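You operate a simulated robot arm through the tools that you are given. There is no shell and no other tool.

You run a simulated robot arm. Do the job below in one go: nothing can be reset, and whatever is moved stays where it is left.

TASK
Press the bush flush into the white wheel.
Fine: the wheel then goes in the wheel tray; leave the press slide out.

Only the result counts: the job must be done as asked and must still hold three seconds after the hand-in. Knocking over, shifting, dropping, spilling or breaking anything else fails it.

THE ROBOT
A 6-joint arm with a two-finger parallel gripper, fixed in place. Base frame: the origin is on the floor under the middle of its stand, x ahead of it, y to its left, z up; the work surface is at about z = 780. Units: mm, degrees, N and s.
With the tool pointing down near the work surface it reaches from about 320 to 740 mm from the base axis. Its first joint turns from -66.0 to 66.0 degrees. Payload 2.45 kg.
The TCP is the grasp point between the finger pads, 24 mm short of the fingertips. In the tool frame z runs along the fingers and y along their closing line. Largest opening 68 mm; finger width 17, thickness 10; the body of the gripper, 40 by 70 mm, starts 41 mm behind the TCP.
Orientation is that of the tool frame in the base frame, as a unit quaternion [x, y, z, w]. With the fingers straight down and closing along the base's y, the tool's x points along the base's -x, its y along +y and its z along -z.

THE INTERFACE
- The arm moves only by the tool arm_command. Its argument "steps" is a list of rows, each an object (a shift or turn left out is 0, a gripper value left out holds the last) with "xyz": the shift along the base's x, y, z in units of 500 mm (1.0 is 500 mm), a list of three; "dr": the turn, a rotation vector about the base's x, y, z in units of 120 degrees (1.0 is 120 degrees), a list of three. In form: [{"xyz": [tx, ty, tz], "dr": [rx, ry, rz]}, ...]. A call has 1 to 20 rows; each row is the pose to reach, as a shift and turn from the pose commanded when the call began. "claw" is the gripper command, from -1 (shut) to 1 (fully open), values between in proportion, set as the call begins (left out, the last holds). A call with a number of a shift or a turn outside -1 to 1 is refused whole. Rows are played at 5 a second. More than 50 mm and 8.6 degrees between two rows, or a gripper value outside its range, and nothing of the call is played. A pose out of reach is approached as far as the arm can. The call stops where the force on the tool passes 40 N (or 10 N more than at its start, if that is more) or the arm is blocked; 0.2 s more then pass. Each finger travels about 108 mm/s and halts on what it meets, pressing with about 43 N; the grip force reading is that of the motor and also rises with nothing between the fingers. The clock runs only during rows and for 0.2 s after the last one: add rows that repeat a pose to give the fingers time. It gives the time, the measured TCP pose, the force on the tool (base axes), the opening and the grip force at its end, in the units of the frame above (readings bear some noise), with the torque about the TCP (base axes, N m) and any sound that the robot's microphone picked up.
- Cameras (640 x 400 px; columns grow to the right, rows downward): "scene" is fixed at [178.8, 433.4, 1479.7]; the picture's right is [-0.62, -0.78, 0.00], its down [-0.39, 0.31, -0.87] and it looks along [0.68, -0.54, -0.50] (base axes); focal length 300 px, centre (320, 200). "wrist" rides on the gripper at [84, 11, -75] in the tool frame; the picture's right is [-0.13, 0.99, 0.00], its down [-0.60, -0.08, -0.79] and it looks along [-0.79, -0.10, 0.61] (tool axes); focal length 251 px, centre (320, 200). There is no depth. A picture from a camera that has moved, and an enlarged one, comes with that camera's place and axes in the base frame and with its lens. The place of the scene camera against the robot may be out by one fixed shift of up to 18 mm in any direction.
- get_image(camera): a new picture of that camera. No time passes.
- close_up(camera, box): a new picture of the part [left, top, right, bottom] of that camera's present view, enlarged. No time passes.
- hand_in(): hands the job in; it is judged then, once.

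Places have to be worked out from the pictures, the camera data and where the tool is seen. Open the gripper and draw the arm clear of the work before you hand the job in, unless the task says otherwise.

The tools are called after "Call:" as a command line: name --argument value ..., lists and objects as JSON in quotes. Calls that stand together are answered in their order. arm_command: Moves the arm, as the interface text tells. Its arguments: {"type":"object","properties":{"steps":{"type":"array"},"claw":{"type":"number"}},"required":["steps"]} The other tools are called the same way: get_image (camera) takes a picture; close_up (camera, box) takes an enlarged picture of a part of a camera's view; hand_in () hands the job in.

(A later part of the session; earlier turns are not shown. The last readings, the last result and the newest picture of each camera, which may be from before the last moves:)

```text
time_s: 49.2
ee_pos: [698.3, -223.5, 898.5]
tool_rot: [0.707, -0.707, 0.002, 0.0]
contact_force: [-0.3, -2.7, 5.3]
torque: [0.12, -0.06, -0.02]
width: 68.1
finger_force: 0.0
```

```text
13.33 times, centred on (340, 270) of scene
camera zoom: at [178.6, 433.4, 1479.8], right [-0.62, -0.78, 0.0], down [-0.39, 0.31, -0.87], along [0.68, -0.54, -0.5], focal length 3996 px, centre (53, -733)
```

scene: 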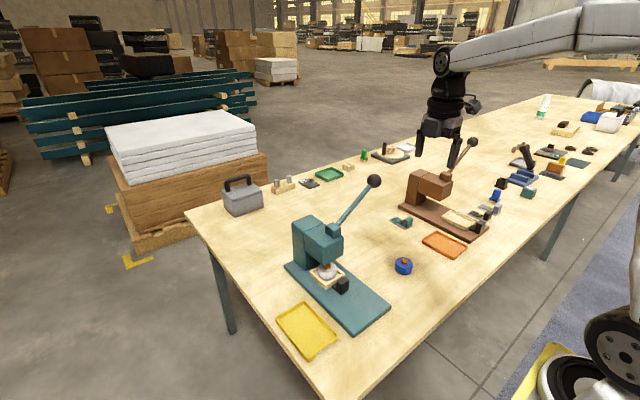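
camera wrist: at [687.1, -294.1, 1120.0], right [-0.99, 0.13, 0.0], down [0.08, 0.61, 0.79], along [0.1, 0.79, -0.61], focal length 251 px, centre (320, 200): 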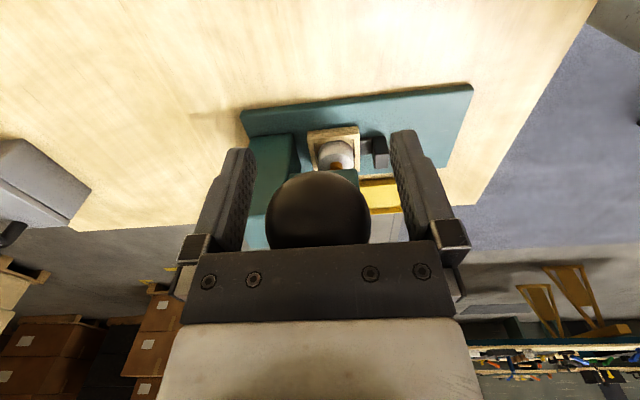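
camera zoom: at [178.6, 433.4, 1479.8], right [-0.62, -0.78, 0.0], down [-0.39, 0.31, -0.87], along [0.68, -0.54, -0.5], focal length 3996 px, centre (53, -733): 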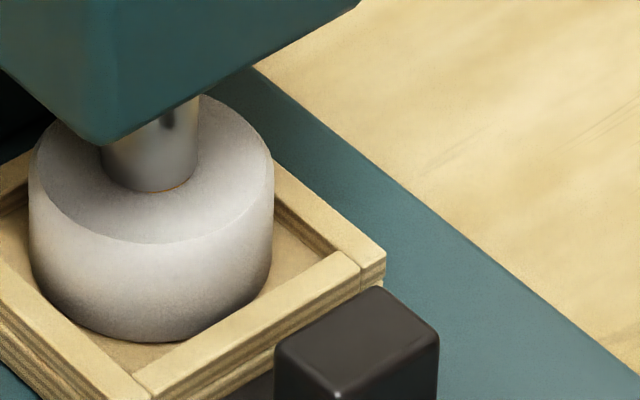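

It's now nearly flush. The ram (~24 mm) is wider than the bush, so it will bottom on the wheel face; I'll push until the force rises firmly.

Call:
arm_command --steps '[{"xyz": [0, 0.0008, -0.003]}, {"xyz": [0, 0.0016, -0.006]}]' --claw 1

Call:
close_up --camera "scene" --box '[325, 255, 355, 285]'

```text
time_s: 49.8
ee_pos: [698.3, -222.7, 895.2]
tool_rot: [0.708, -0.706, 0.001, 0.0]
contact_force: [-3.8, -0.1, 7.2]
torque: [0.01, -0.08, 0.04]
width: 68.0
finger_force: 0.1
```

```text
13.33 times, centred on (340, 270) of scene
camera zoom: at [178.5, 433.5, 1479.7], right [-0.62, -0.78, 0.0], down [-0.39, 0.31, -0.87], along [0.68, -0.54, -0.5], focal length 3996 px, centre (53, -733)
```

zoom: 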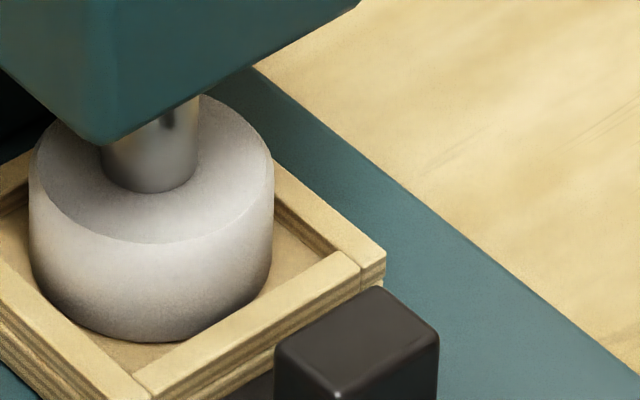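

No bush is visible above the face now. One more small push to confirm it has bottomed out.

Call:
arm_command --steps '[{"xyz": [0, 0.0006, -0.002]}, {"xyz": [0, 0.0012, -0.004]}]' --claw 1

Call:
close_up --camera "scene" --box '[325, 255, 355, 285]'

Call:
get_image --camera "scene"

```text
time_s: 50.4
ee_pos: [698.8, -222.0, 893.5]
tool_rot: [0.707, -0.707, 0.002, -0.001]
contact_force: [-4.1, 0.1, 10.6]
torque: [0.0, -0.16, 0.0]
width: 68.1
finger_force: 0.1
```

```text
13.33 times, centred on (340, 270) of scene
camera zoom: at [178.4, 433.5, 1479.8], right [-0.62, -0.78, 0.0], down [-0.39, 0.31, -0.87], along [0.68, -0.54, -0.5], focal length 3996 px, centre (53, -733)
```

zoom: 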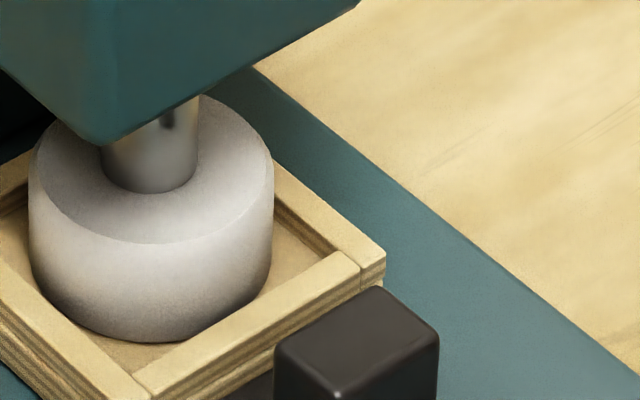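

```text
taken
```

scene: 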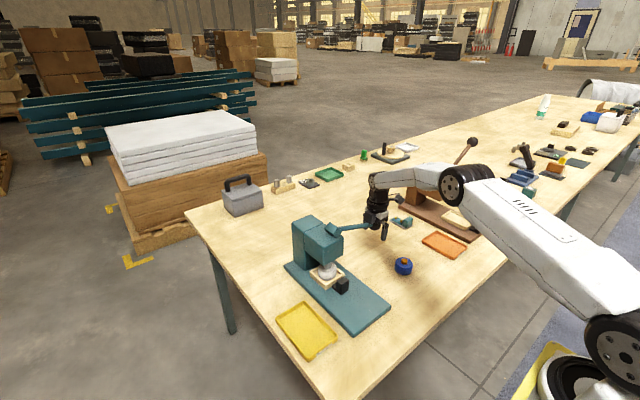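

Force is climbing with no further ram motion. I'll push slightly firmer to be sure it's seated, then release.

Call:
arm_command --steps '[{"xyz": [0, 0.0006, -0.002]}, {"xyz": [0, 0.0012, -0.004]}, {"xyz": [0, 0.0016, -0.006]}, {"xyz": [0, 0.0016, -0.006]}]' --claw 1

Call:
close_up --camera "wrist" --box '[200, 60, 440, 260]'

Call:
close_up --camera "scene" --box '[300, 200, 400, 300]'

```text
time_s: 51.4
ee_pos: [699.4, -221.8, 891.8]
tool_rot: [0.708, -0.706, 0.002, 0.0]
contact_force: [-3.9, -5.6, 16.0]
torque: [0.21, -0.15, 0.0]
width: 68.2
finger_force: 0.1
```

```text
2.00 times, centred on (320, 160) of wrist
camera zoom: at [687.4, -305.4, 968.9], right [-0.99, 0.13, -0.01], down [0.07, 0.61, 0.79], along [0.1, 0.78, -0.61], focal length 503 px, centre (320, 280)
```

zoom: 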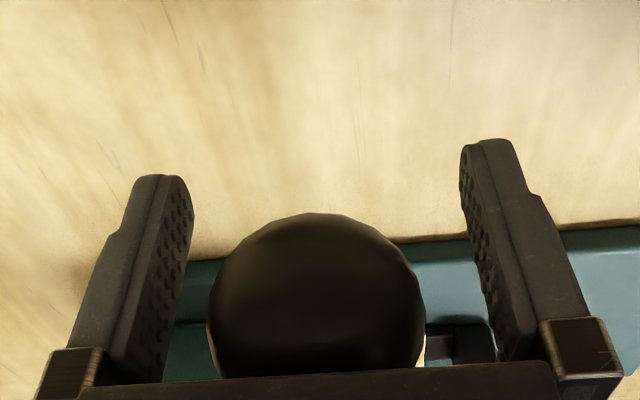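

```text
4.00 times, centred on (350, 250) of scene
camera zoom: at [178.3, 433.4, 1479.8], right [-0.62, -0.78, 0.0], down [-0.39, 0.31, -0.87], along [0.68, -0.54, -0.5], focal length 1199 px, centre (200, 0)
```

zoom: 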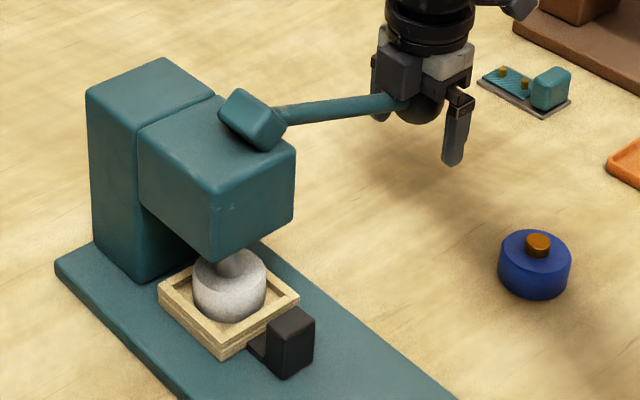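

16 N against a hard stop: the bush is flush. Now I raise along the arc in reverse and see whether the lever returns by itself.

Call:
arm_command --steps '[{"xyz": [0, -0.004, 0.014]}, {"xyz": [0, -0.008, 0.028]}, {"xyz": [0, -0.012, 0.042]}, {"xyz": [0, -0.015, 0.056]}, {"xyz": [0, -0.015, 0.056]}]' --claw 1

Call:
close_up --camera "wrist" --box '[200, 60, 440, 260]'

Call:
close_up --camera "scene" --box '[300, 200, 400, 300]'

```text
time_s: 52.6
ee_pos: [698.7, -228.9, 918.0]
tool_rot: [0.708, -0.706, 0.001, 0.0]
contact_force: [-1.7, 2.4, 2.9]
torque: [-0.02, 0.0, -0.03]
width: 68.2
finger_force: 0.0
```

```text
2.00 times, centred on (320, 160) of wrist
camera zoom: at [687.3, -312.9, 995.1], right [-0.99, 0.13, 0.0], down [0.08, 0.61, 0.79], along [0.1, 0.79, -0.61], focal length 503 px, centre (320, 280)
```

zoom: 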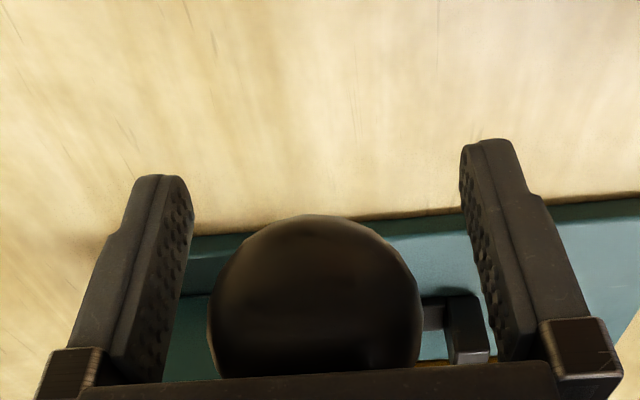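

```text
4.00 times, centred on (350, 250) of scene
camera zoom: at [178.7, 433.5, 1479.7], right [-0.62, -0.78, 0.0], down [-0.39, 0.31, -0.87], along [0.68, -0.54, -0.5], focal length 1199 px, centre (200, 0)
```

zoom: 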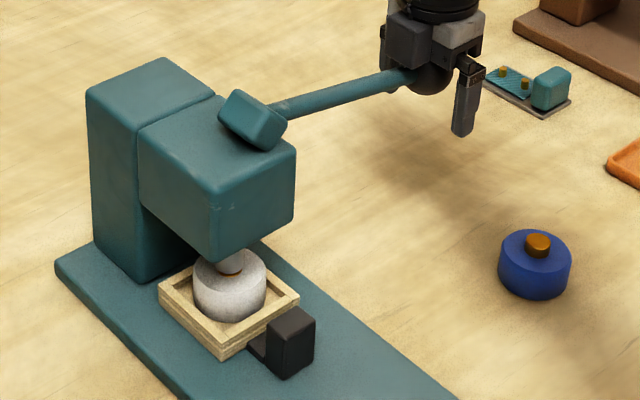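

The lever springs back up with the hand. I'll zoom in on the wheel to check that the bush stays flush as the ram lifts.

Call:
close_up --camera "scene" --box '[325, 255, 355, 285]'

```text
13.33 times, centred on (340, 270) of scene
camera zoom: at [178.7, 433.5, 1479.7], right [-0.62, -0.78, 0.0], down [-0.39, 0.31, -0.87], along [0.68, -0.54, -0.5], focal length 3996 px, centre (53, -733)
```

zoom: 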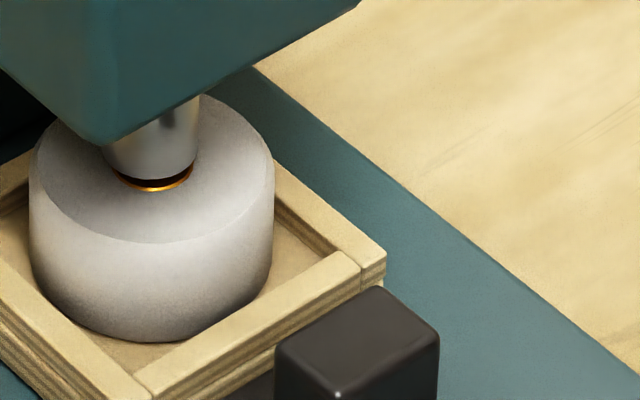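

The ram has lifted off and the bush stayed down in the wheel. I'm following the lever up its arc to the top and then clearing straight above the ball.

Call:
arm_command --steps '[{"xyz": [0, -0.0032, 0.022]}, {"xyz": [0, -0.0056, 0.048]}, {"xyz": [0, -0.0066, 0.072]}, {"xyz": [0, -0.0056, 0.096]}, {"xyz": [0, -0.0034, 0.122]}, {"xyz": [0, 0.0006, 0.146]}, {"xyz": [0, 0.005, 0.166]}, {"xyz": [0, 0.01, 0.186]}, {"xyz": [0, 0.0162, 0.202]}, {"xyz": [0, 0.0226, 0.218]}, {"xyz": [0, 0.029, 0.234]}, {"xyz": [0, 0.038, 0.252]}, {"xyz": [0, 0.048, 0.268]}, {"xyz": [0, 0.06, 0.288]}, {"xyz": [0, 0.06, 0.32]}, {"xyz": [0, 0.06, 0.36]}, {"xyz": [0, 0.06, 0.44]}, {"xyz": [0, 0.06, 0.5]}]' --claw 1

Call:
get_image --camera "wrist"

Call:
close_up --camera "scene" --box '[280, 130, 440, 290]'

Call:
close_up --camera "scene" --box '[325, 255, 355, 285]'

```text
time_s: 56.4
ee_pos: [698.8, -199.0, 1167.4]
tool_rot: [0.708, -0.706, 0.001, 0.001]
contact_force: [0.7, 0.7, 0.0]
torque: [0.02, 0.01, -0.02]
width: 68.3
finger_force: 0.0
```

```text
taken
camera wrist: at [686.6, -283.3, 1244.8], right [-0.99, 0.13, 0.0], down [0.08, 0.61, 0.79], along [0.1, 0.79, -0.61], focal length 251 px, centre (320, 200)
```

wrist: 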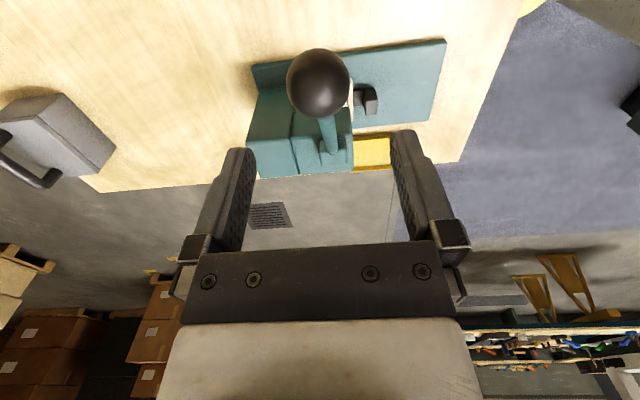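

```text
2.50 times, centred on (360, 210) of scene
camera zoom: at [178.8, 433.4, 1479.7], right [-0.62, -0.78, 0.0], down [-0.39, 0.31, -0.87], along [0.68, -0.54, -0.5], focal length 749 px, centre (220, 175)
```

zoom: 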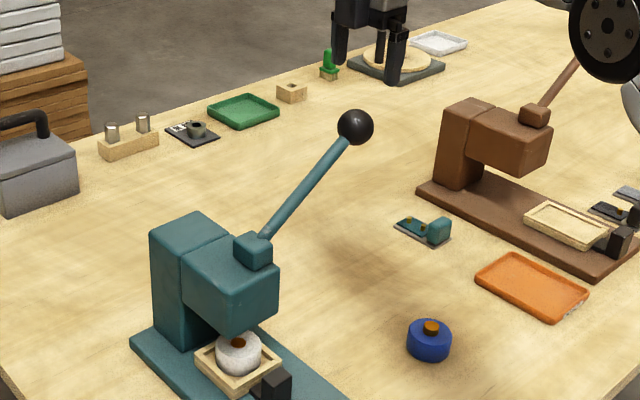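

```text
13.33 times, centred on (340, 270) of scene
camera zoom: at [178.8, 433.4, 1479.7], right [-0.62, -0.78, 0.0], down [-0.39, 0.31, -0.87], along [0.68, -0.54, -0.5], focal length 3996 px, centre (53, -733)
```

zoom: 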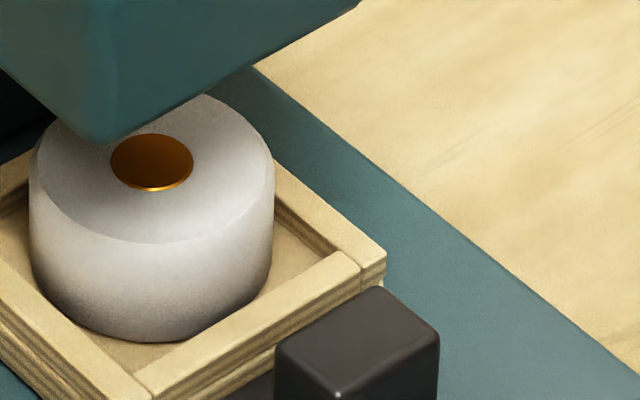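

The bush is flush, the lever is up and the ram is clear. I'm backing away from the lever and turning the gripper back to its original yaw.

Call:
arm_command --steps '[{"xyz": [-0.06, 0, 0], "dr": [0, 0, -0.04]}, {"xyz": [-0.14, 0, 0], "dr": [0, 0, -0.1]}, {"xyz": [-0.22, 0, 0], "dr": [0, 0, -0.165]}, {"xyz": [-0.3, 0, 0], "dr": [0, 0, -0.23]}, {"xyz": [-0.36, 0.03, 0], "dr": [0, 0, -0.295]}, {"xyz": [-0.4, 0.08, -0.02], "dr": [0, 0, -0.36]}, {"xyz": [-0.4, 0.13, -0.04], "dr": [0, 0, -0.425]}, {"xyz": [-0.4, 0.18, -0.06], "dr": [0, 0, -0.49]}, {"xyz": [-0.4, 0.23, -0.08], "dr": [0, 0, -0.555]}, {"xyz": [-0.4, 0.28, -0.1], "dr": [0, 0, -0.62]}, {"xyz": [-0.4, 0.32, -0.12], "dr": [0, 0, -0.685]}, {"xyz": [-0.4, 0.357, -0.14], "dr": [0, 0, -0.75]}, {"xyz": [-0.4, 0.357, -0.14], "dr": [0, 0, -0.75]}]' --claw 1

Call:
get_image --camera "wrist"

```text
time_s: 59.2
ee_pos: [498.3, -20.0, 1097.4]
tool_rot: [0.0, 1.0, -0.002, 0.0]
contact_force: [0.0, 0.4, -1.0]
torque: [0.02, -0.02, 0.0]
width: 68.0
finger_force: 0.0
```

```text
taken
camera wrist: at [413.4, -9.0, 1174.1], right [0.13, 0.99, 0.0], down [0.61, -0.08, 0.79], along [0.79, -0.1, -0.61], focal length 251 px, centre (320, 200)
```

wrist: 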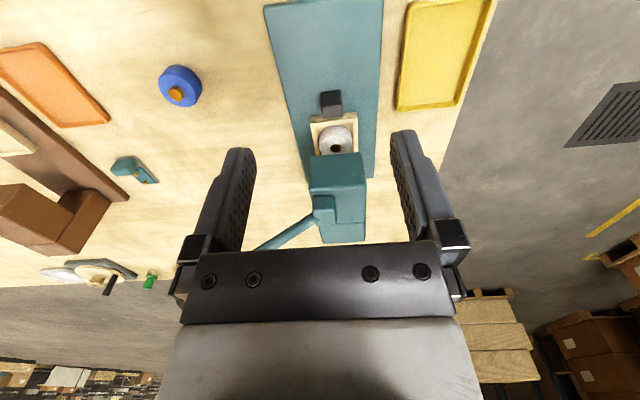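

Everything looks as expected from above, with the wheel under the head and the bush flush. I'm tilting back 25° and approaching above the knob.

Call:
arm_command --steps '[{"xyz": [0.036, 0, -0.068], "dr": [0, -0.0413, 0]}, {"xyz": [0.072, 0, -0.136], "dr": [0, -0.0826, 0]}, {"xyz": [0.108, 0, -0.204], "dr": [0, -0.1239, 0]}, {"xyz": [0.146, 0, -0.272], "dr": [0, -0.1652, 0]}, {"xyz": [0.183, 0, -0.338], "dr": [0, -0.2065, 0]}, {"xyz": [0.225, 0, -0.4], "dr": [0, -0.2065, 0]}, {"xyz": [0.264, 0, -0.44], "dr": [0, -0.2065, 0]}, {"xyz": [0.264, 0, -0.44], "dr": [0, -0.2065, 0]}]' --claw 1

Call:
get_image --camera "wrist"

Call:
close_up --camera "scene" --box '[290, 200, 410, 320]'

```text
time_s: 61.0
ee_pos: [630.6, -21.2, 878.4]
tool_rot: [-0.001, 0.977, -0.002, 0.214]
contact_force: [0.8, -0.4, 0.0]
torque: [0.02, -0.03, -0.01]
width: 68.1
finger_force: 0.0
```

```text
taken
camera wrist: at [522.1, -10.4, 912.8], right [0.12, 0.99, 0.05], down [0.22, -0.08, 0.97], along [0.97, -0.1, -0.23], focal length 251 px, centre (320, 200)
```

wrist: 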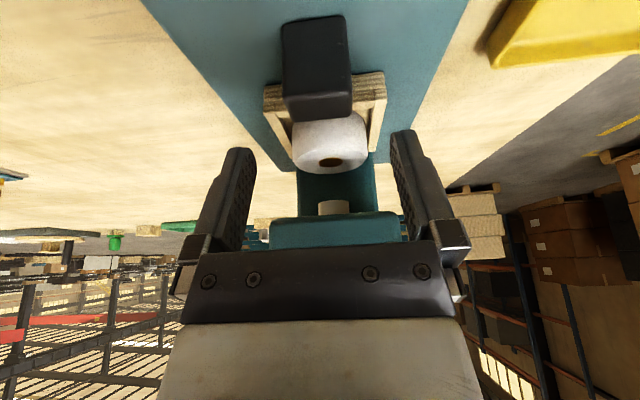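

```text
3.33 times, centred on (350, 260) of scene
camera zoom: at [178.8, 433.4, 1479.7], right [-0.62, -0.78, 0.0], down [-0.39, 0.31, -0.87], along [0.68, -0.54, -0.5], focal length 999 px, centre (220, 0)
```

zoom: 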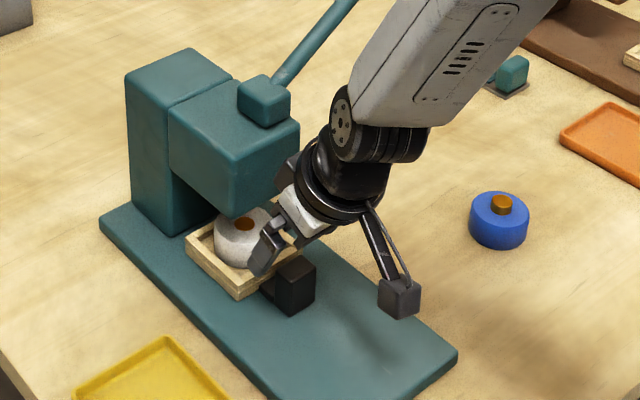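

The pose is right over the knob with no contact. Descending to the knob and gripping it.

Call:
arm_command --steps '[{"xyz": [0, 0, -0.04]}, {"xyz": [0, 0, -0.08]}, {"xyz": [0, 0, -0.0994]}, {"xyz": [0, 0, -0.0994]}]' --claw 1

Call:
arm_command --steps '[{"xyz": [0, 0, 0]}, {"xyz": [0, 0, 0]}, {"xyz": [0, 0, 0]}, {"xyz": [0, 0, 0]}]' --claw -1

Call:
close_up --camera "scene" --box '[290, 200, 410, 320]'

```text
time_s: 62.0
ee_pos: [630.2, -16.3, 827.4]
tool_rot: [-0.12, 0.97, -0.021, 0.209]
contact_force: [0.5, 0.3, 0.1]
torque: [-0.01, 0.02, -0.02]
width: 68.1
finger_force: 0.2
out of reach, approached as far as the arm can: row 1, 2, 3
```

```text
time_s: 63.0
ee_pos: [631.4, -20.8, 828.3]
tool_rot: [0.0, 0.977, -0.002, 0.214]
contact_force: [0.3, -13.2, 0.0]
torque: [0.55, -0.38, 0.71]
width: 31.7
finger_force: 45.1
```

```text
3.33 times, centred on (350, 260) of scene
camera zoom: at [178.8, 433.1, 1479.8], right [-0.62, -0.78, 0.0], down [-0.39, 0.31, -0.87], along [0.68, -0.54, -0.5], focal length 999 px, centre (220, 0)
```

zoom: 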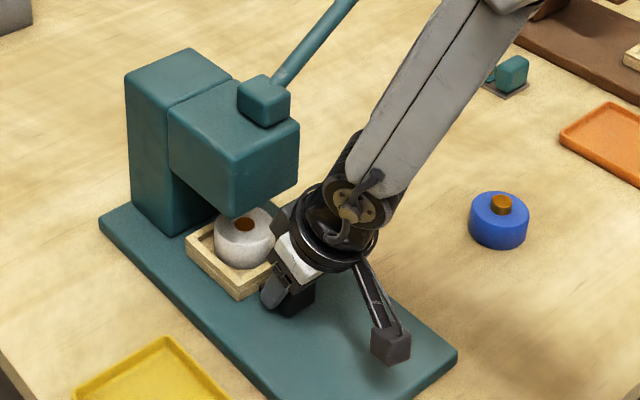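

The controller re-configured its wrist on the way down, but it's now in the right pose with the knob gripped. I'm pulling the slide out slowly, easing the small side load.

Call:
arm_command --steps '[{"xyz": [-0.01, -0.001, 0]}, {"xyz": [-0.024, -0.002, 0]}, {"xyz": [-0.04, -0.002, 0]}]'

Call:
close_up --camera "scene" --box '[290, 200, 410, 320]'

```text
time_s: 63.8
ee_pos: [611.9, -19.1, 828.3]
tool_rot: [-0.002, 0.977, 0.001, 0.213]
contact_force: [2.3, 2.0, -6.0]
torque: [-0.71, -1.37, -0.74]
width: 31.7
finger_force: 44.6
```

```text
3.33 times, centred on (350, 260) of scene
camera zoom: at [178.9, 433.5, 1479.7], right [-0.62, -0.78, 0.0], down [-0.39, 0.31, -0.87], along [0.68, -0.54, -0.5], focal length 999 px, centre (220, 0)
```

zoom: 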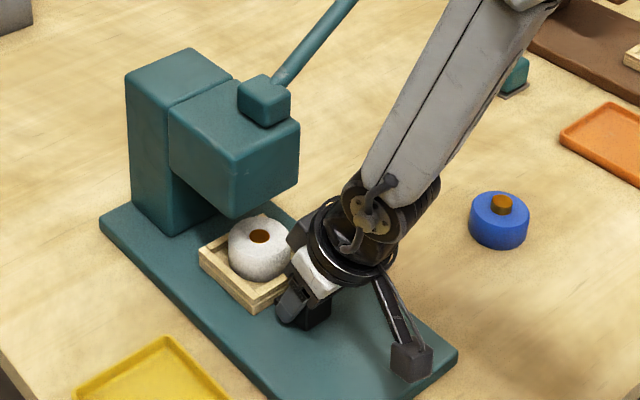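

The slide moved 20 mm freely. I'll check the wheel's attitude in the nest before continuing.

Call:
close_up --camera "scene" --box '[322, 250, 362, 290]'

Call:
get_image --camera "wrist"

```text
10.00 times, centred on (342, 270) of scene
camera zoom: at [178.9, 433.5, 1479.7], right [-0.62, -0.78, 0.0], down [-0.39, 0.31, -0.87], along [0.68, -0.54, -0.5], focal length 2997 px, centre (100, -500)
```

zoom: 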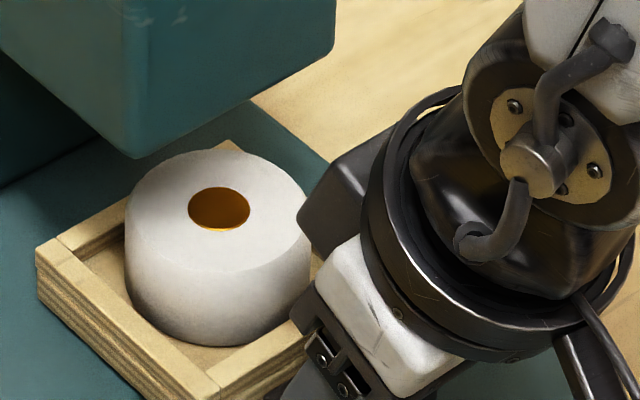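

```text
taken
camera wrist: at [503.0, -9.3, 863.3], right [0.11, 0.99, 0.06], down [0.22, -0.08, 0.97], along [0.97, -0.1, -0.23], focal length 251 px, centre (320, 200)
```

wrist: 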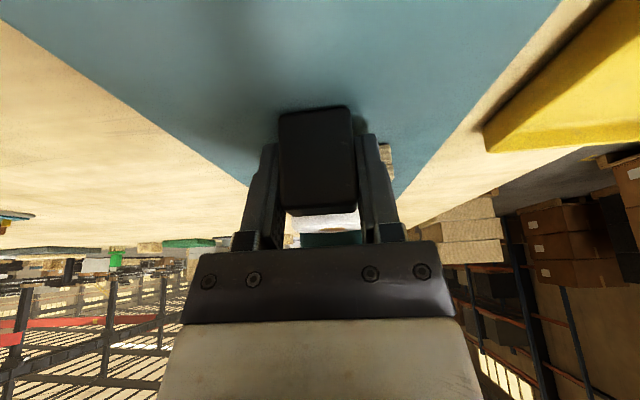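

The wheel sits upright with the bush flush. Continuing the pull to the original out position.

Call:
arm_command --steps '[{"xyz": [-0.02, 0, 0]}, {"xyz": [-0.04, 0, 0]}, {"xyz": [-0.06, 0, 0]}, {"xyz": [-0.08, 0, 0]}, {"xyz": [-0.1, 0, 0]}, {"xyz": [-0.12, 0, 0]}, {"xyz": [-0.14, 0, 0]}, {"xyz": [-0.15, 0, 0]}]'

Call:
close_up --camera "scene" --box '[290, 220, 420, 330]'

```text
time_s: 64.4
ee_pos: [596.2, -20.7, 828.7]
tool_rot: [-0.007, 0.978, 0.009, 0.21]
contact_force: [-0.6, 9.2, 1.2]
torque: [-1.31, 0.15, -0.93]
width: 32.4
finger_force: 45.3
out of reach, approached as far as the arm can: row 1, 2
stopped in row 2: the force on the tool passed its limit at 54 N (the readings are from after the stop); the commanded pose is now the measured one
```

```text
3.64 times, centred on (355, 275) of scene
camera zoom: at [178.7, 433.7, 1479.7], right [-0.62, -0.78, 0.0], down [-0.39, 0.31, -0.87], along [0.68, -0.54, -0.5], focal length 1090 px, centre (193, -73)
```

zoom: 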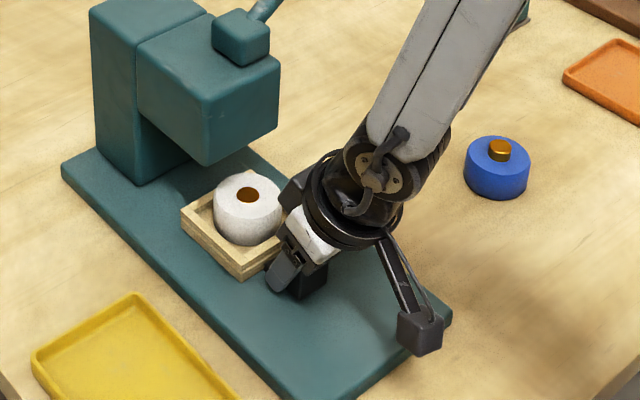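

The flipped wrist hit a limit partway, so the pull stopped at x≈596. I'll release the knob; from here the head is far enough away to use an untilted tool.

Call:
arm_command --steps '[{"xyz": [0, 0, 0]}, {"xyz": [0, 0, 0]}, {"xyz": [0, 0, 0]}]' --claw 1

Call:
close_up --camera "scene" --box '[320, 240, 400, 310]'

Call:
get_image --camera "wrist"

```text
time_s: 65.2
ee_pos: [596.2, -20.8, 829.0]
tool_rot: [-0.007, 0.978, 0.009, 0.209]
contact_force: [0.2, 0.2, 0.1]
torque: [-0.02, 0.02, 0.0]
width: 67.9
finger_force: 0.1
```

```text
5.71 times, centred on (360, 275) of scene
camera zoom: at [178.8, 433.4, 1479.7], right [-0.62, -0.78, 0.0], down [-0.39, 0.31, -0.87], along [0.68, -0.54, -0.5], focal length 1713 px, centre (91, -229)
```

zoom: 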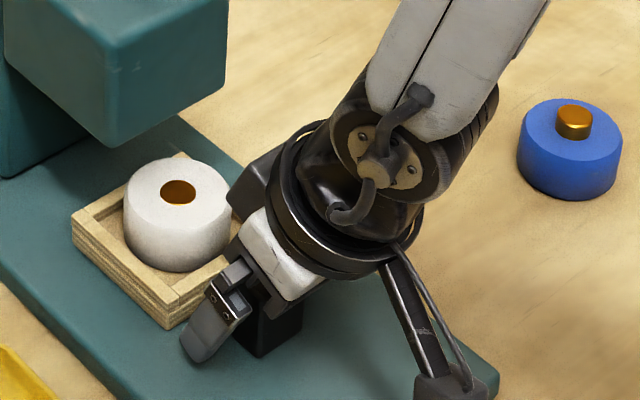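

```text
taken
camera wrist: at [488.4, -12.0, 864.0], right [0.1, 0.99, 0.07], down [0.23, -0.09, 0.97], along [0.97, -0.08, -0.23], focal length 251 px, centre (320, 200)
```

wrist: 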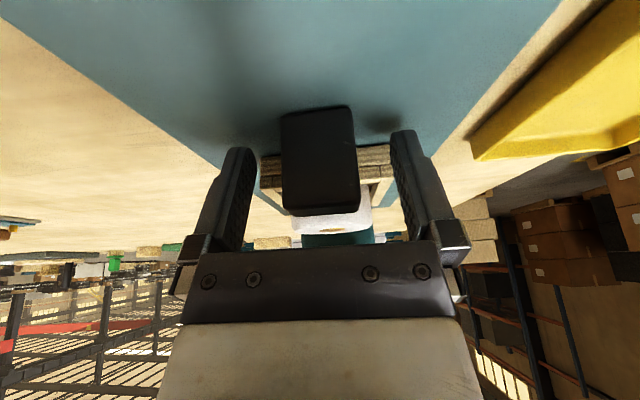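

Released cleanly. I'm raising straight up in small steps and watching for wrist deviation.

Call:
arm_command --steps '[{"xyz": [-0.004, 0, 0.02]}, {"xyz": [-0.008, 0, 0.04]}, {"xyz": [-0.012, 0, 0.06]}]' --claw 1

Call:
close_up --camera "scene" --box '[320, 220, 420, 310]'

```text
time_s: 66.0
ee_pos: [590.8, -21.4, 858.5]
tool_rot: [-0.007, 0.978, 0.009, 0.209]
contact_force: [-0.6, -0.2, -0.9]
torque: [0.0, 0.0, 0.02]
width: 68.0
finger_force: 0.1
```

```text
4.44 times, centred on (370, 265) of scene
camera zoom: at [178.8, 433.4, 1479.7], right [-0.62, -0.78, 0.0], down [-0.39, 0.31, -0.87], along [0.68, -0.54, -0.5], focal length 1332 px, centre (98, -89)
```

zoom: 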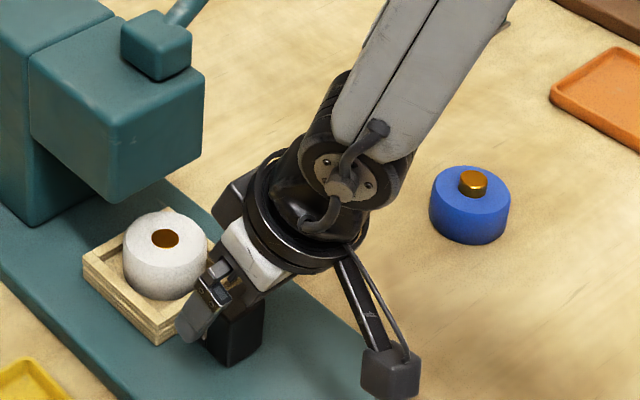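

Clear of the knob. I'm moving up into free space and returning to the plain tool-down orientation there.

Call:
arm_command --steps '[{"xyz": [-0.02, 0, 0.08]}, {"xyz": [-0.04, 0, 0.16]}, {"xyz": [-0.06, 0, 0.24]}, {"xyz": [-0.06, 0, 0.3]}, {"xyz": [-0.06, 0, 0.3], "dr": [-0.0022, 0.05, -0.0017]}, {"xyz": [-0.06, 0, 0.3], "dr": [-0.0044, 0.1, -0.0034]}, {"xyz": [-0.06, 0, 0.3], "dr": [-0.0066, 0.15, -0.005]}, {"xyz": [-0.06, 0, 0.3], "dr": [-0.0087, 0.2011, -0.0067]}, {"xyz": [-0.06, 0, 0.3], "dr": [-0.0087, 0.2011, -0.0067]}, {"xyz": [-0.06, 0, 0.3], "dr": [-0.0087, 0.2011, -0.0067]}]' --claw 1

Call:
get_image --camera "wrist"

Call:
get_image --camera "scene"

```text
time_s: 68.2
ee_pos: [560.7, -21.4, 1009.1]
tool_rot: [0.0, 1.0, -0.001, 0.0]
contact_force: [0.2, -0.2, 0.3]
torque: [-0.07, -0.05, 0.03]
width: 67.9
finger_force: 0.1
```

```text
taken
camera wrist: at [475.7, -9.9, 1085.1], right [0.13, 0.99, 0.0], down [0.6, -0.08, 0.79], along [0.79, -0.1, -0.61], focal length 251 px, centre (320, 200)
```

wrist: 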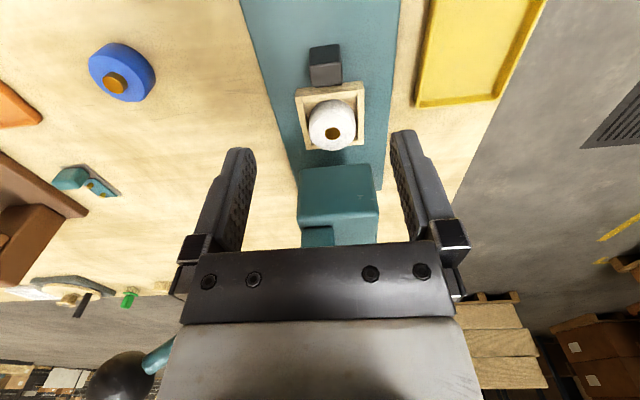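

```text
taken
```

scene: 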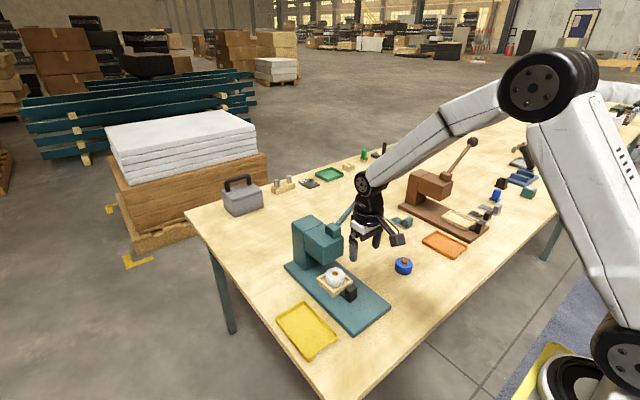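

Now tool-down with the slide about two-thirds in. I'll zoom to locate the knob accurately.

Call:
close_up --camera "wrist" --box '[270, 20, 390, 160]'

```text
2.86 times, centred on (330, 90) of wrist
camera zoom: at [475.7, -9.9, 1085.1], right [0.13, 0.99, 0.0], down [0.6, -0.08, 0.79], along [0.79, -0.1, -0.61], focal length 718 px, centre (291, 514)
```

zoom: 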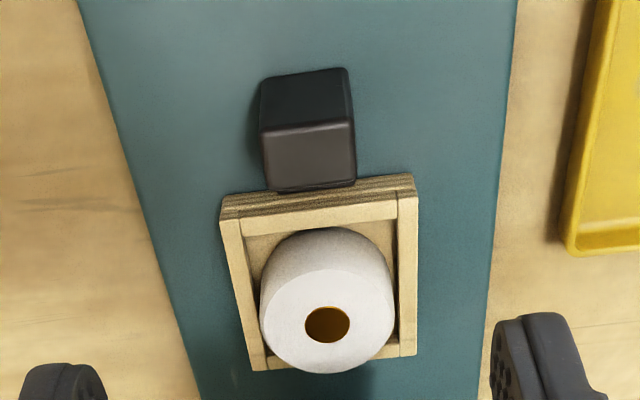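

Knob centre is at (596,-19). I'm descending tool-down over it and gripping.

Call:
arm_command --steps '[{"xyz": [0.024, 0.001, -0.08]}, {"xyz": [0.048, 0.002, -0.16]}, {"xyz": [0.0716, 0.003, -0.24]}, {"xyz": [0.0716, 0.003, -0.3]}, {"xyz": [0.0716, 0.003, -0.345]}, {"xyz": [0.0716, 0.003, -0.359]}, {"xyz": [0.0716, 0.003, -0.359]}]' --claw 1

Call:
arm_command --steps '[{"xyz": [0, 0, 0]}, {"xyz": [0, 0, 0]}, {"xyz": [0, 0, 0]}, {"xyz": [0, 0, 0]}]' --claw -1

Call:
close_up --camera "scene" --box '[310, 220, 420, 320]'

```text
time_s: 69.8
ee_pos: [596.8, -19.5, 829.5]
tool_rot: [0.0, 1.0, -0.001, 0.001]
contact_force: [-0.4, 0.4, -0.5]
torque: [0.0, 0.02, 0.0]
width: 68.0
finger_force: 0.1
```

```text
time_s: 70.8
ee_pos: [596.6, -19.8, 829.0]
tool_rot: [-0.001, 1.0, 0.0, 0.001]
contact_force: [-0.4, -5.8, -1.5]
torque: [-0.29, -0.22, 0.07]
width: 32.0
finger_force: 44.5
```

```text
4.00 times, centred on (365, 270) of scene
camera zoom: at [178.8, 433.3, 1479.8], right [-0.62, -0.78, 0.0], down [-0.39, 0.31, -0.87], along [0.68, -0.54, -0.5], focal length 1199 px, centre (140, -80)
```

zoom: 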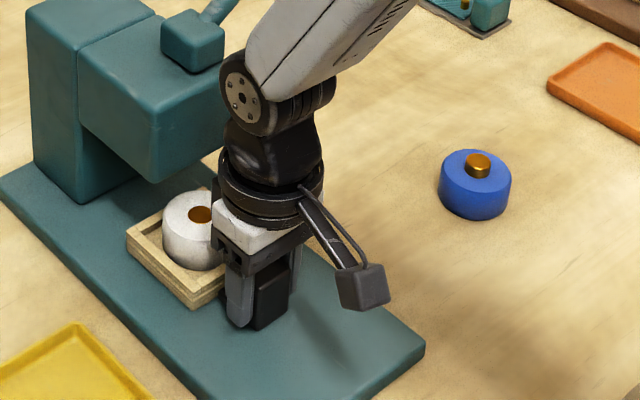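

Gripped again. Pulling the slide out 66 mm to its original position.

Call:
arm_command --steps '[{"xyz": [-0.016, 0, 0]}, {"xyz": [-0.032, 0, 0]}, {"xyz": [-0.048, 0, 0]}, {"xyz": [-0.064, 0, 0]}, {"xyz": [-0.08, 0, 0]}, {"xyz": [-0.096, 0, 0]}, {"xyz": [-0.112, 0, 0]}, {"xyz": [-0.124, 0, 0]}]'

Call:
close_up --camera "scene" --box '[310, 230, 420, 330]'

```text
time_s: 72.6
ee_pos: [535.6, -19.9, 829.4]
tool_rot: [0.0, 1.0, -0.002, 0.003]
contact_force: [2.3, -5.8, 33.2]
torque: [-0.25, 0.51, 0.06]
width: 32.0
finger_force: 44.3
```

```text
4.00 times, centred on (365, 280) of scene
camera zoom: at [178.2, 433.3, 1479.8], right [-0.62, -0.78, 0.0], down [-0.39, 0.31, -0.87], along [0.68, -0.54, -0.5], focal length 1199 px, centre (140, -120)
```

zoom: 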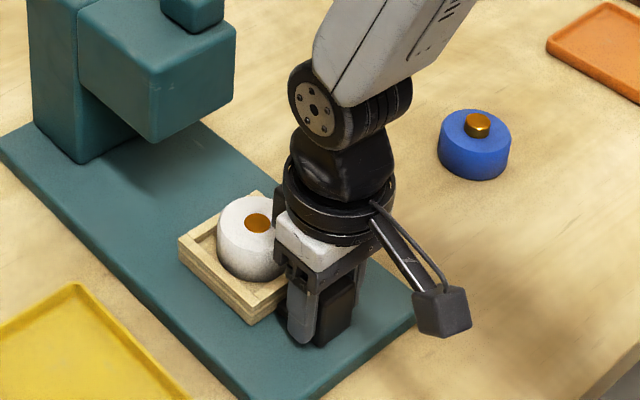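

Nearly out. A vertical load of 33 N has built up, so I'll ease up ~1.5 mm while pulling the last few millimetres.

Call:
arm_command --steps '[{"xyz": [0, 0, 0.003]}, {"xyz": [-0.004, 0, 0.003]}, {"xyz": [-0.008, 0, 0.003]}, {"xyz": [-0.01, 0, 0.003]}]'

Call:
close_up --camera "scene" --box '[310, 230, 420, 330]'

```text
time_s: 73.7
ee_pos: [533.2, -19.9, 829.7]
tool_rot: [-0.001, 1.0, 0.0, 0.005]
contact_force: [8.1, -3.6, -14.3]
torque: [0.14, 0.36, -0.03]
width: 31.8
finger_force: 45.0
stopped in row 4: the force on the tool passed its limit at 45 N (the readings are from after the stop); the commanded pose is now the measured one
```

```text
4.00 times, centred on (365, 280) of scene
camera zoom: at [179.2, 433.3, 1479.7], right [-0.62, -0.78, 0.0], down [-0.39, 0.31, -0.87], along [0.68, -0.54, -0.5], focal length 1199 px, centre (140, -120)
```

zoom: 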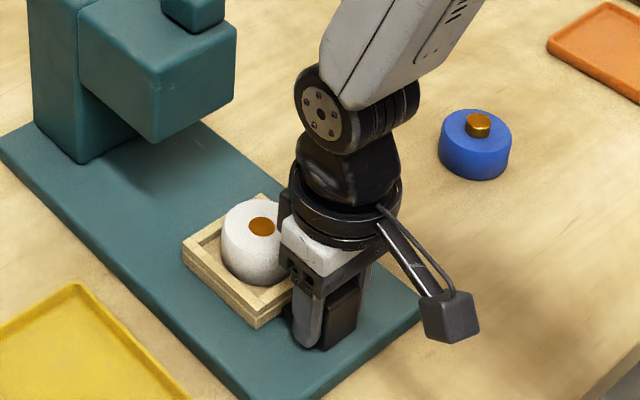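

It stopped against a limit with ~45 N, matching the full travel within about 1 mm. I'll release the knob and check the slide's position from above.

Call:
arm_command --steps '[{"xyz": [0, 0, 0]}, {"xyz": [0, 0, 0]}, {"xyz": [0, 0, 0]}]' --claw 1

Call:
arm_command --steps '[{"xyz": [0, 0, 0.04]}, {"xyz": [0, 0, 0.1]}, {"xyz": [-0.02, 0, 0.18]}, {"xyz": [-0.05, 0, 0.26]}, {"xyz": [-0.068, 0, 0.307]}, {"xyz": [-0.068, 0, 0.307]}]' --claw 1

Call:
get_image --camera "wrist"

Call:
close_up --camera "wrist" --box '[240, 0, 400, 170]'

Call:
close_up --camera "scene" --box '[320, 260, 400, 330]'

```text
time_s: 74.5
ee_pos: [530.7, -19.3, 830.0]
tool_rot: [0.0, 1.0, 0.0, 0.003]
contact_force: [0.1, -0.2, -0.2]
torque: [0.04, 0.0, -0.02]
width: 68.2
finger_force: 0.0
```

```text
time_s: 75.9
ee_pos: [496.6, -18.1, 982.2]
tool_rot: [0.0, 1.0, -0.001, 0.003]
contact_force: [-0.2, -0.3, 0.0]
torque: [0.04, 0.0, -0.01]
width: 68.0
finger_force: 0.0
```

```text
taken
camera wrist: at [411.4, -7.3, 1058.7], right [0.13, 0.99, 0.0], down [0.6, -0.08, 0.8], along [0.79, -0.1, -0.6], focal length 251 px, centre (320, 200)
```

wrist: 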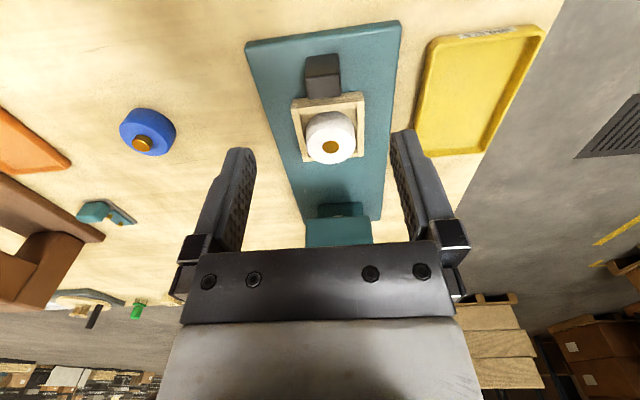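

```text
2.35 times, centred on (320, 85) of wrist
camera zoom: at [411.4, -7.3, 1058.7], right [0.13, 0.99, 0.0], down [0.6, -0.08, 0.8], along [0.79, -0.1, -0.6], focal length 592 px, centre (320, 471)
```

zoom: 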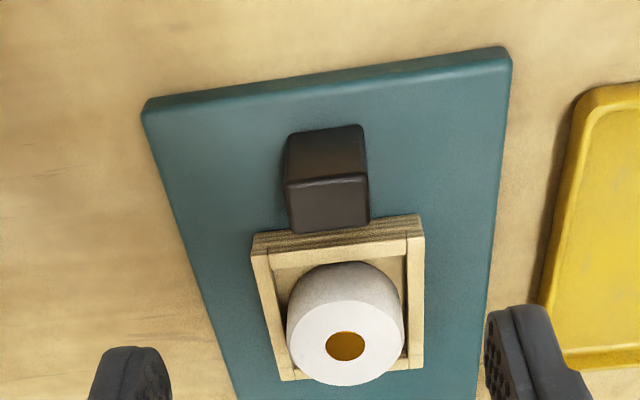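

```text
5.71 times, centred on (360, 295) of scene
camera zoom: at [178.8, 433.4, 1479.7], right [-0.62, -0.78, 0.0], down [-0.39, 0.31, -0.87], along [0.68, -0.54, -0.5], focal length 1713 px, centre (91, -343)
```

zoom: 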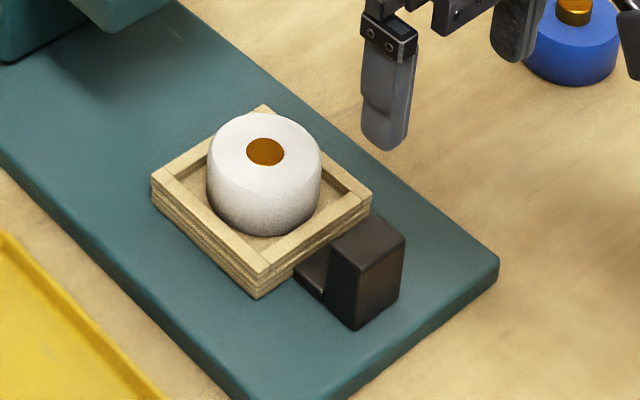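

The slide is back exactly at its original out position, and the wheel with its flush bush is centred at about (599.4,-19.8). I'm moving above it to pick it up.

Call:
arm_command --steps '[{"xyz": [0.06, -0.001, -0.03], "dr": [0, 0.0014, 0]}, {"xyz": [0.12, -0.002, -0.07], "dr": [0, 0.0028, 0]}, {"xyz": [0.18, -0.0024, -0.11], "dr": [0, 0.0028, 0]}, {"xyz": [0.206, -0.0024, -0.145], "dr": [0, 0.0028, 0]}, {"xyz": [0.206, -0.0024, -0.145], "dr": [0, 0.0028, 0]}]' --claw 1

Call:
close_up --camera "wrist" --box '[230, 20, 420, 220]'

```text
time_s: 77.1
ee_pos: [598.3, -20.7, 910.3]
tool_rot: [0.0, 1.0, -0.001, 0.001]
contact_force: [-0.6, 0.3, 0.2]
torque: [-0.01, 0.01, -0.04]
width: 67.9
finger_force: 0.1
```

```text
2.00 times, centred on (325, 120) of wrist
camera zoom: at [513.5, -9.6, 987.3], right [0.13, 0.99, 0.0], down [0.6, -0.08, 0.79], along [0.79, -0.1, -0.61], focal length 503 px, centre (310, 360)
```

zoom: 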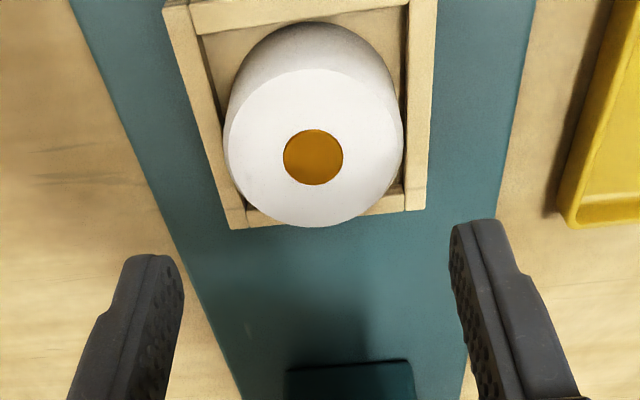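

Bush centre reads (598.6,-19.8), practically under the TCP. Descending to the same grip height used when placing, then gripping.

Call:
arm_command --steps '[{"xyz": [0.001, 0.0014, -0.04]}, {"xyz": [0.001, 0.0014, -0.08]}, {"xyz": [0.001, 0.0014, -0.105]}, {"xyz": [0.001, 0.0014, -0.118]}, {"xyz": [0.001, 0.0014, -0.118]}]' --claw 1

Call:
arm_command --steps '[{"xyz": [0, 0, 0]}, {"xyz": [0, 0, 0]}, {"xyz": [0, 0, 0]}, {"xyz": [0, 0, 0]}]' --claw -1

Call:
close_up --camera "wrist" --box '[230, 20, 420, 220]'

```text
time_s: 78.3
ee_pos: [598.6, -21.5, 852.4]
tool_rot: [0.001, 1.0, -0.001, 0.001]
contact_force: [0.1, -0.6, 0.7]
torque: [0.0, 0.02, 0.01]
width: 68.1
finger_force: 0.0
```

```text
time_s: 79.3
ee_pos: [599.0, -20.0, 851.8]
tool_rot: [0.0, 1.0, -0.001, 0.001]
contact_force: [0.2, -0.6, -0.3]
torque: [-0.02, 0.0, 0.01]
width: 52.4
finger_force: 43.3
```

```text
2.00 times, centred on (325, 120) of wrist
camera zoom: at [514.4, -9.5, 929.0], right [0.13, 0.99, 0.0], down [0.6, -0.08, 0.79], along [0.79, -0.1, -0.61], focal length 503 px, centre (310, 360)
```

zoom: 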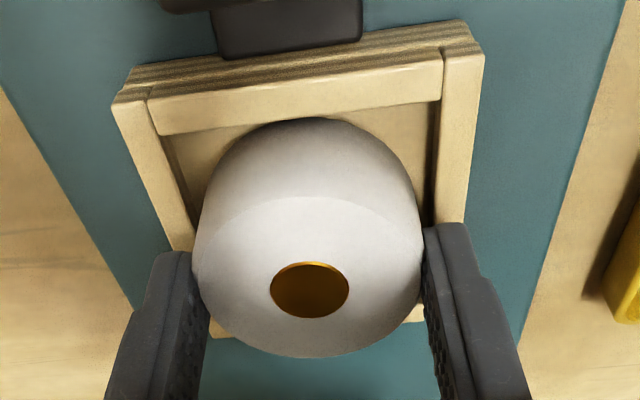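

Gripped at 52.4 mm. Lifting straight up 60 mm out of the nest.

Call:
arm_command --steps '[{"xyz": [0, 0, 0.02]}, {"xyz": [0, 0, 0.05]}, {"xyz": [0, 0, 0.085]}, {"xyz": [0, 0, 0.12]}, {"xyz": [0, 0, 0.12]}]'

Call:
get_image --camera "wrist"

Call:
close_up --camera "scene" --box '[270, 230, 400, 360]'

```text
time_s: 80.5
ee_pos: [599.8, -21.5, 913.1]
tool_rot: [0.0, 1.0, 0.0, 0.001]
contact_force: [0.3, 0.3, -0.8]
torque: [0.0, 0.0, -0.02]
width: 52.3
finger_force: 42.7
```

```text
taken
camera wrist: at [515.0, -9.7, 988.8], right [0.13, 0.99, 0.0], down [0.6, -0.08, 0.79], along [0.79, -0.1, -0.61], focal length 251 px, centre (320, 200)
```

wrist: 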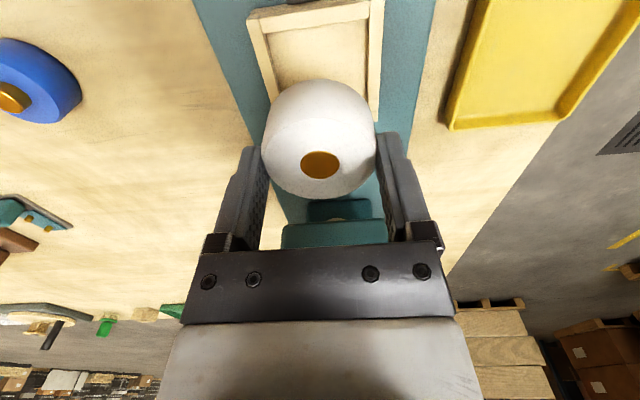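

```text
3.08 times, centred on (335, 295) of scene
camera zoom: at [178.8, 433.4, 1479.7], right [-0.62, -0.78, 0.0], down [-0.39, 0.31, -0.87], along [0.68, -0.54, -0.5], focal length 922 px, centre (274, -92)
```

zoom: 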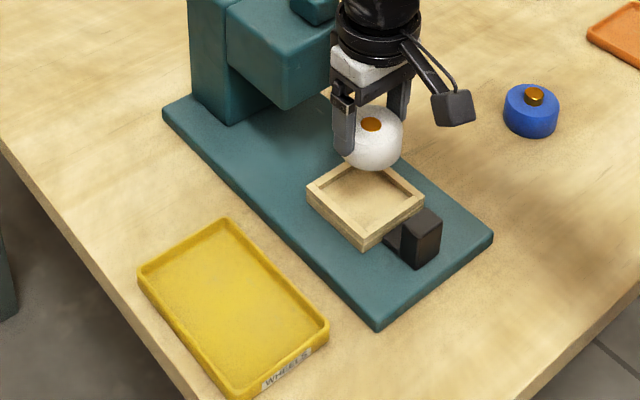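

The wheel came out cleanly with the bush flush. The yellow tray spans about x 524–674, y 87–188; I'm carrying the wheel over its centre.

Call:
arm_command --steps '[{"xyz": [0, 0.03, 0]}, {"xyz": [0, 0.075, 0]}, {"xyz": [0, 0.12, 0]}, {"xyz": [0, 0.165, 0]}, {"xyz": [0, 0.21, 0]}, {"xyz": [0, 0.255, 0]}, {"xyz": [0, 0.29, 0]}, {"xyz": [0, 0.316, 0]}, {"xyz": [0, 0.316, 0]}]'

Call:
get_image --camera "wrist"

Call:
close_up --camera "scene" --box '[260, 230, 390, 370]'

```text
time_s: 82.5
ee_pos: [599.5, 138.1, 910.4]
tool_rot: [0.0, 1.0, -0.001, 0.001]
contact_force: [-0.6, 1.2, -0.9]
torque: [-0.01, 0.02, -0.01]
width: 52.3
finger_force: 43.1
```

```text
taken
camera wrist: at [515.7, 148.9, 987.5], right [0.13, 0.99, 0.0], down [0.6, -0.08, 0.79], along [0.79, -0.1, -0.61], focal length 251 px, centre (320, 200)
```

wrist: 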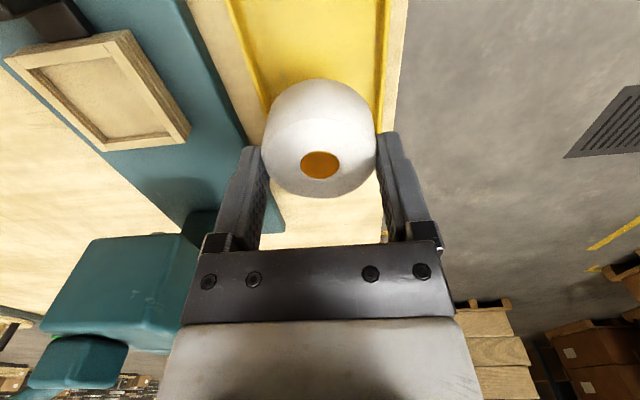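

```text
2.86 times, centred on (325, 300) of scene
camera zoom: at [178.8, 433.4, 1479.7], right [-0.62, -0.78, 0.0], down [-0.39, 0.31, -0.87], along [0.68, -0.54, -0.5], focal length 856 px, centre (306, -86)
```

zoom: 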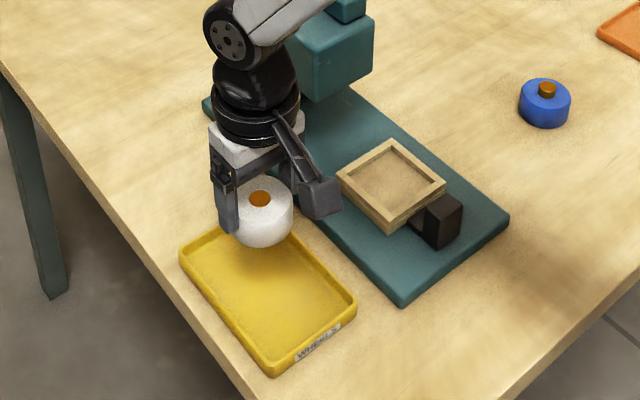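

Centred over the tray (TCP y 138, tray centre ≈137). I'm lowering to just above the tray floor.

Call:
arm_command --steps '[{"xyz": [0, -0.002, -0.04]}, {"xyz": [0, -0.002, -0.08]}, {"xyz": [0, -0.002, -0.12]}, {"xyz": [0, -0.002, -0.15]}, {"xyz": [0, -0.002, -0.15]}]'

Call:
get_image --camera "wrist"

Call:
close_up --camera "scene" --box '[265, 270, 355, 360]'

```text
time_s: 83.7
ee_pos: [601.0, 137.4, 836.6]
tool_rot: [0.001, 1.0, -0.001, 0.001]
contact_force: [0.4, -0.1, -1.3]
torque: [-0.03, -0.03, -0.01]
width: 52.5
finger_force: 43.2
```

```text
taken
camera wrist: at [515.5, 148.8, 912.5], right [0.13, 0.99, 0.0], down [0.6, -0.08, 0.79], along [0.79, -0.1, -0.61], focal length 251 px, centre (320, 200)
```

wrist: 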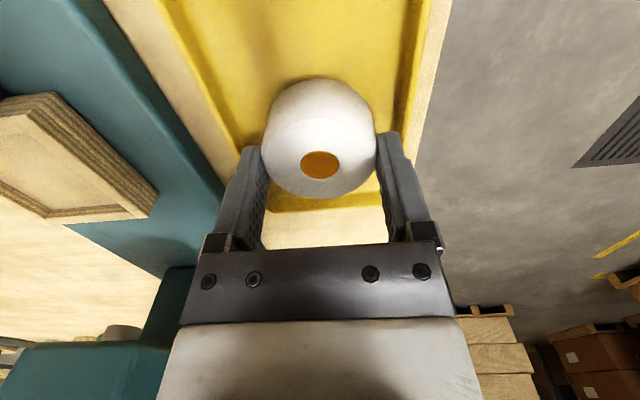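

```text
4.44 times, centred on (310, 315) of scene
camera zoom: at [178.8, 433.4, 1479.7], right [-0.62, -0.78, 0.0], down [-0.39, 0.31, -0.87], along [0.68, -0.54, -0.5], focal length 1332 px, centre (364, -311)
```

zoom: 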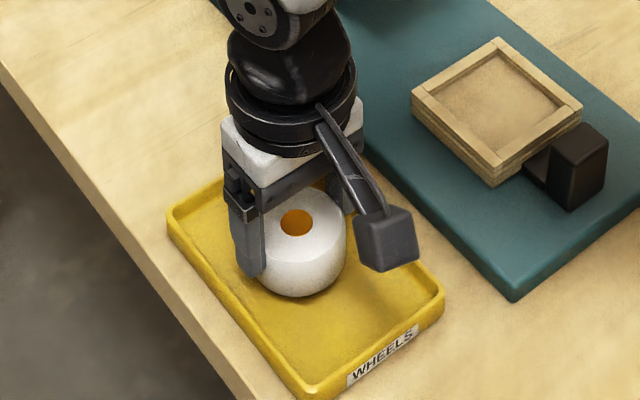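

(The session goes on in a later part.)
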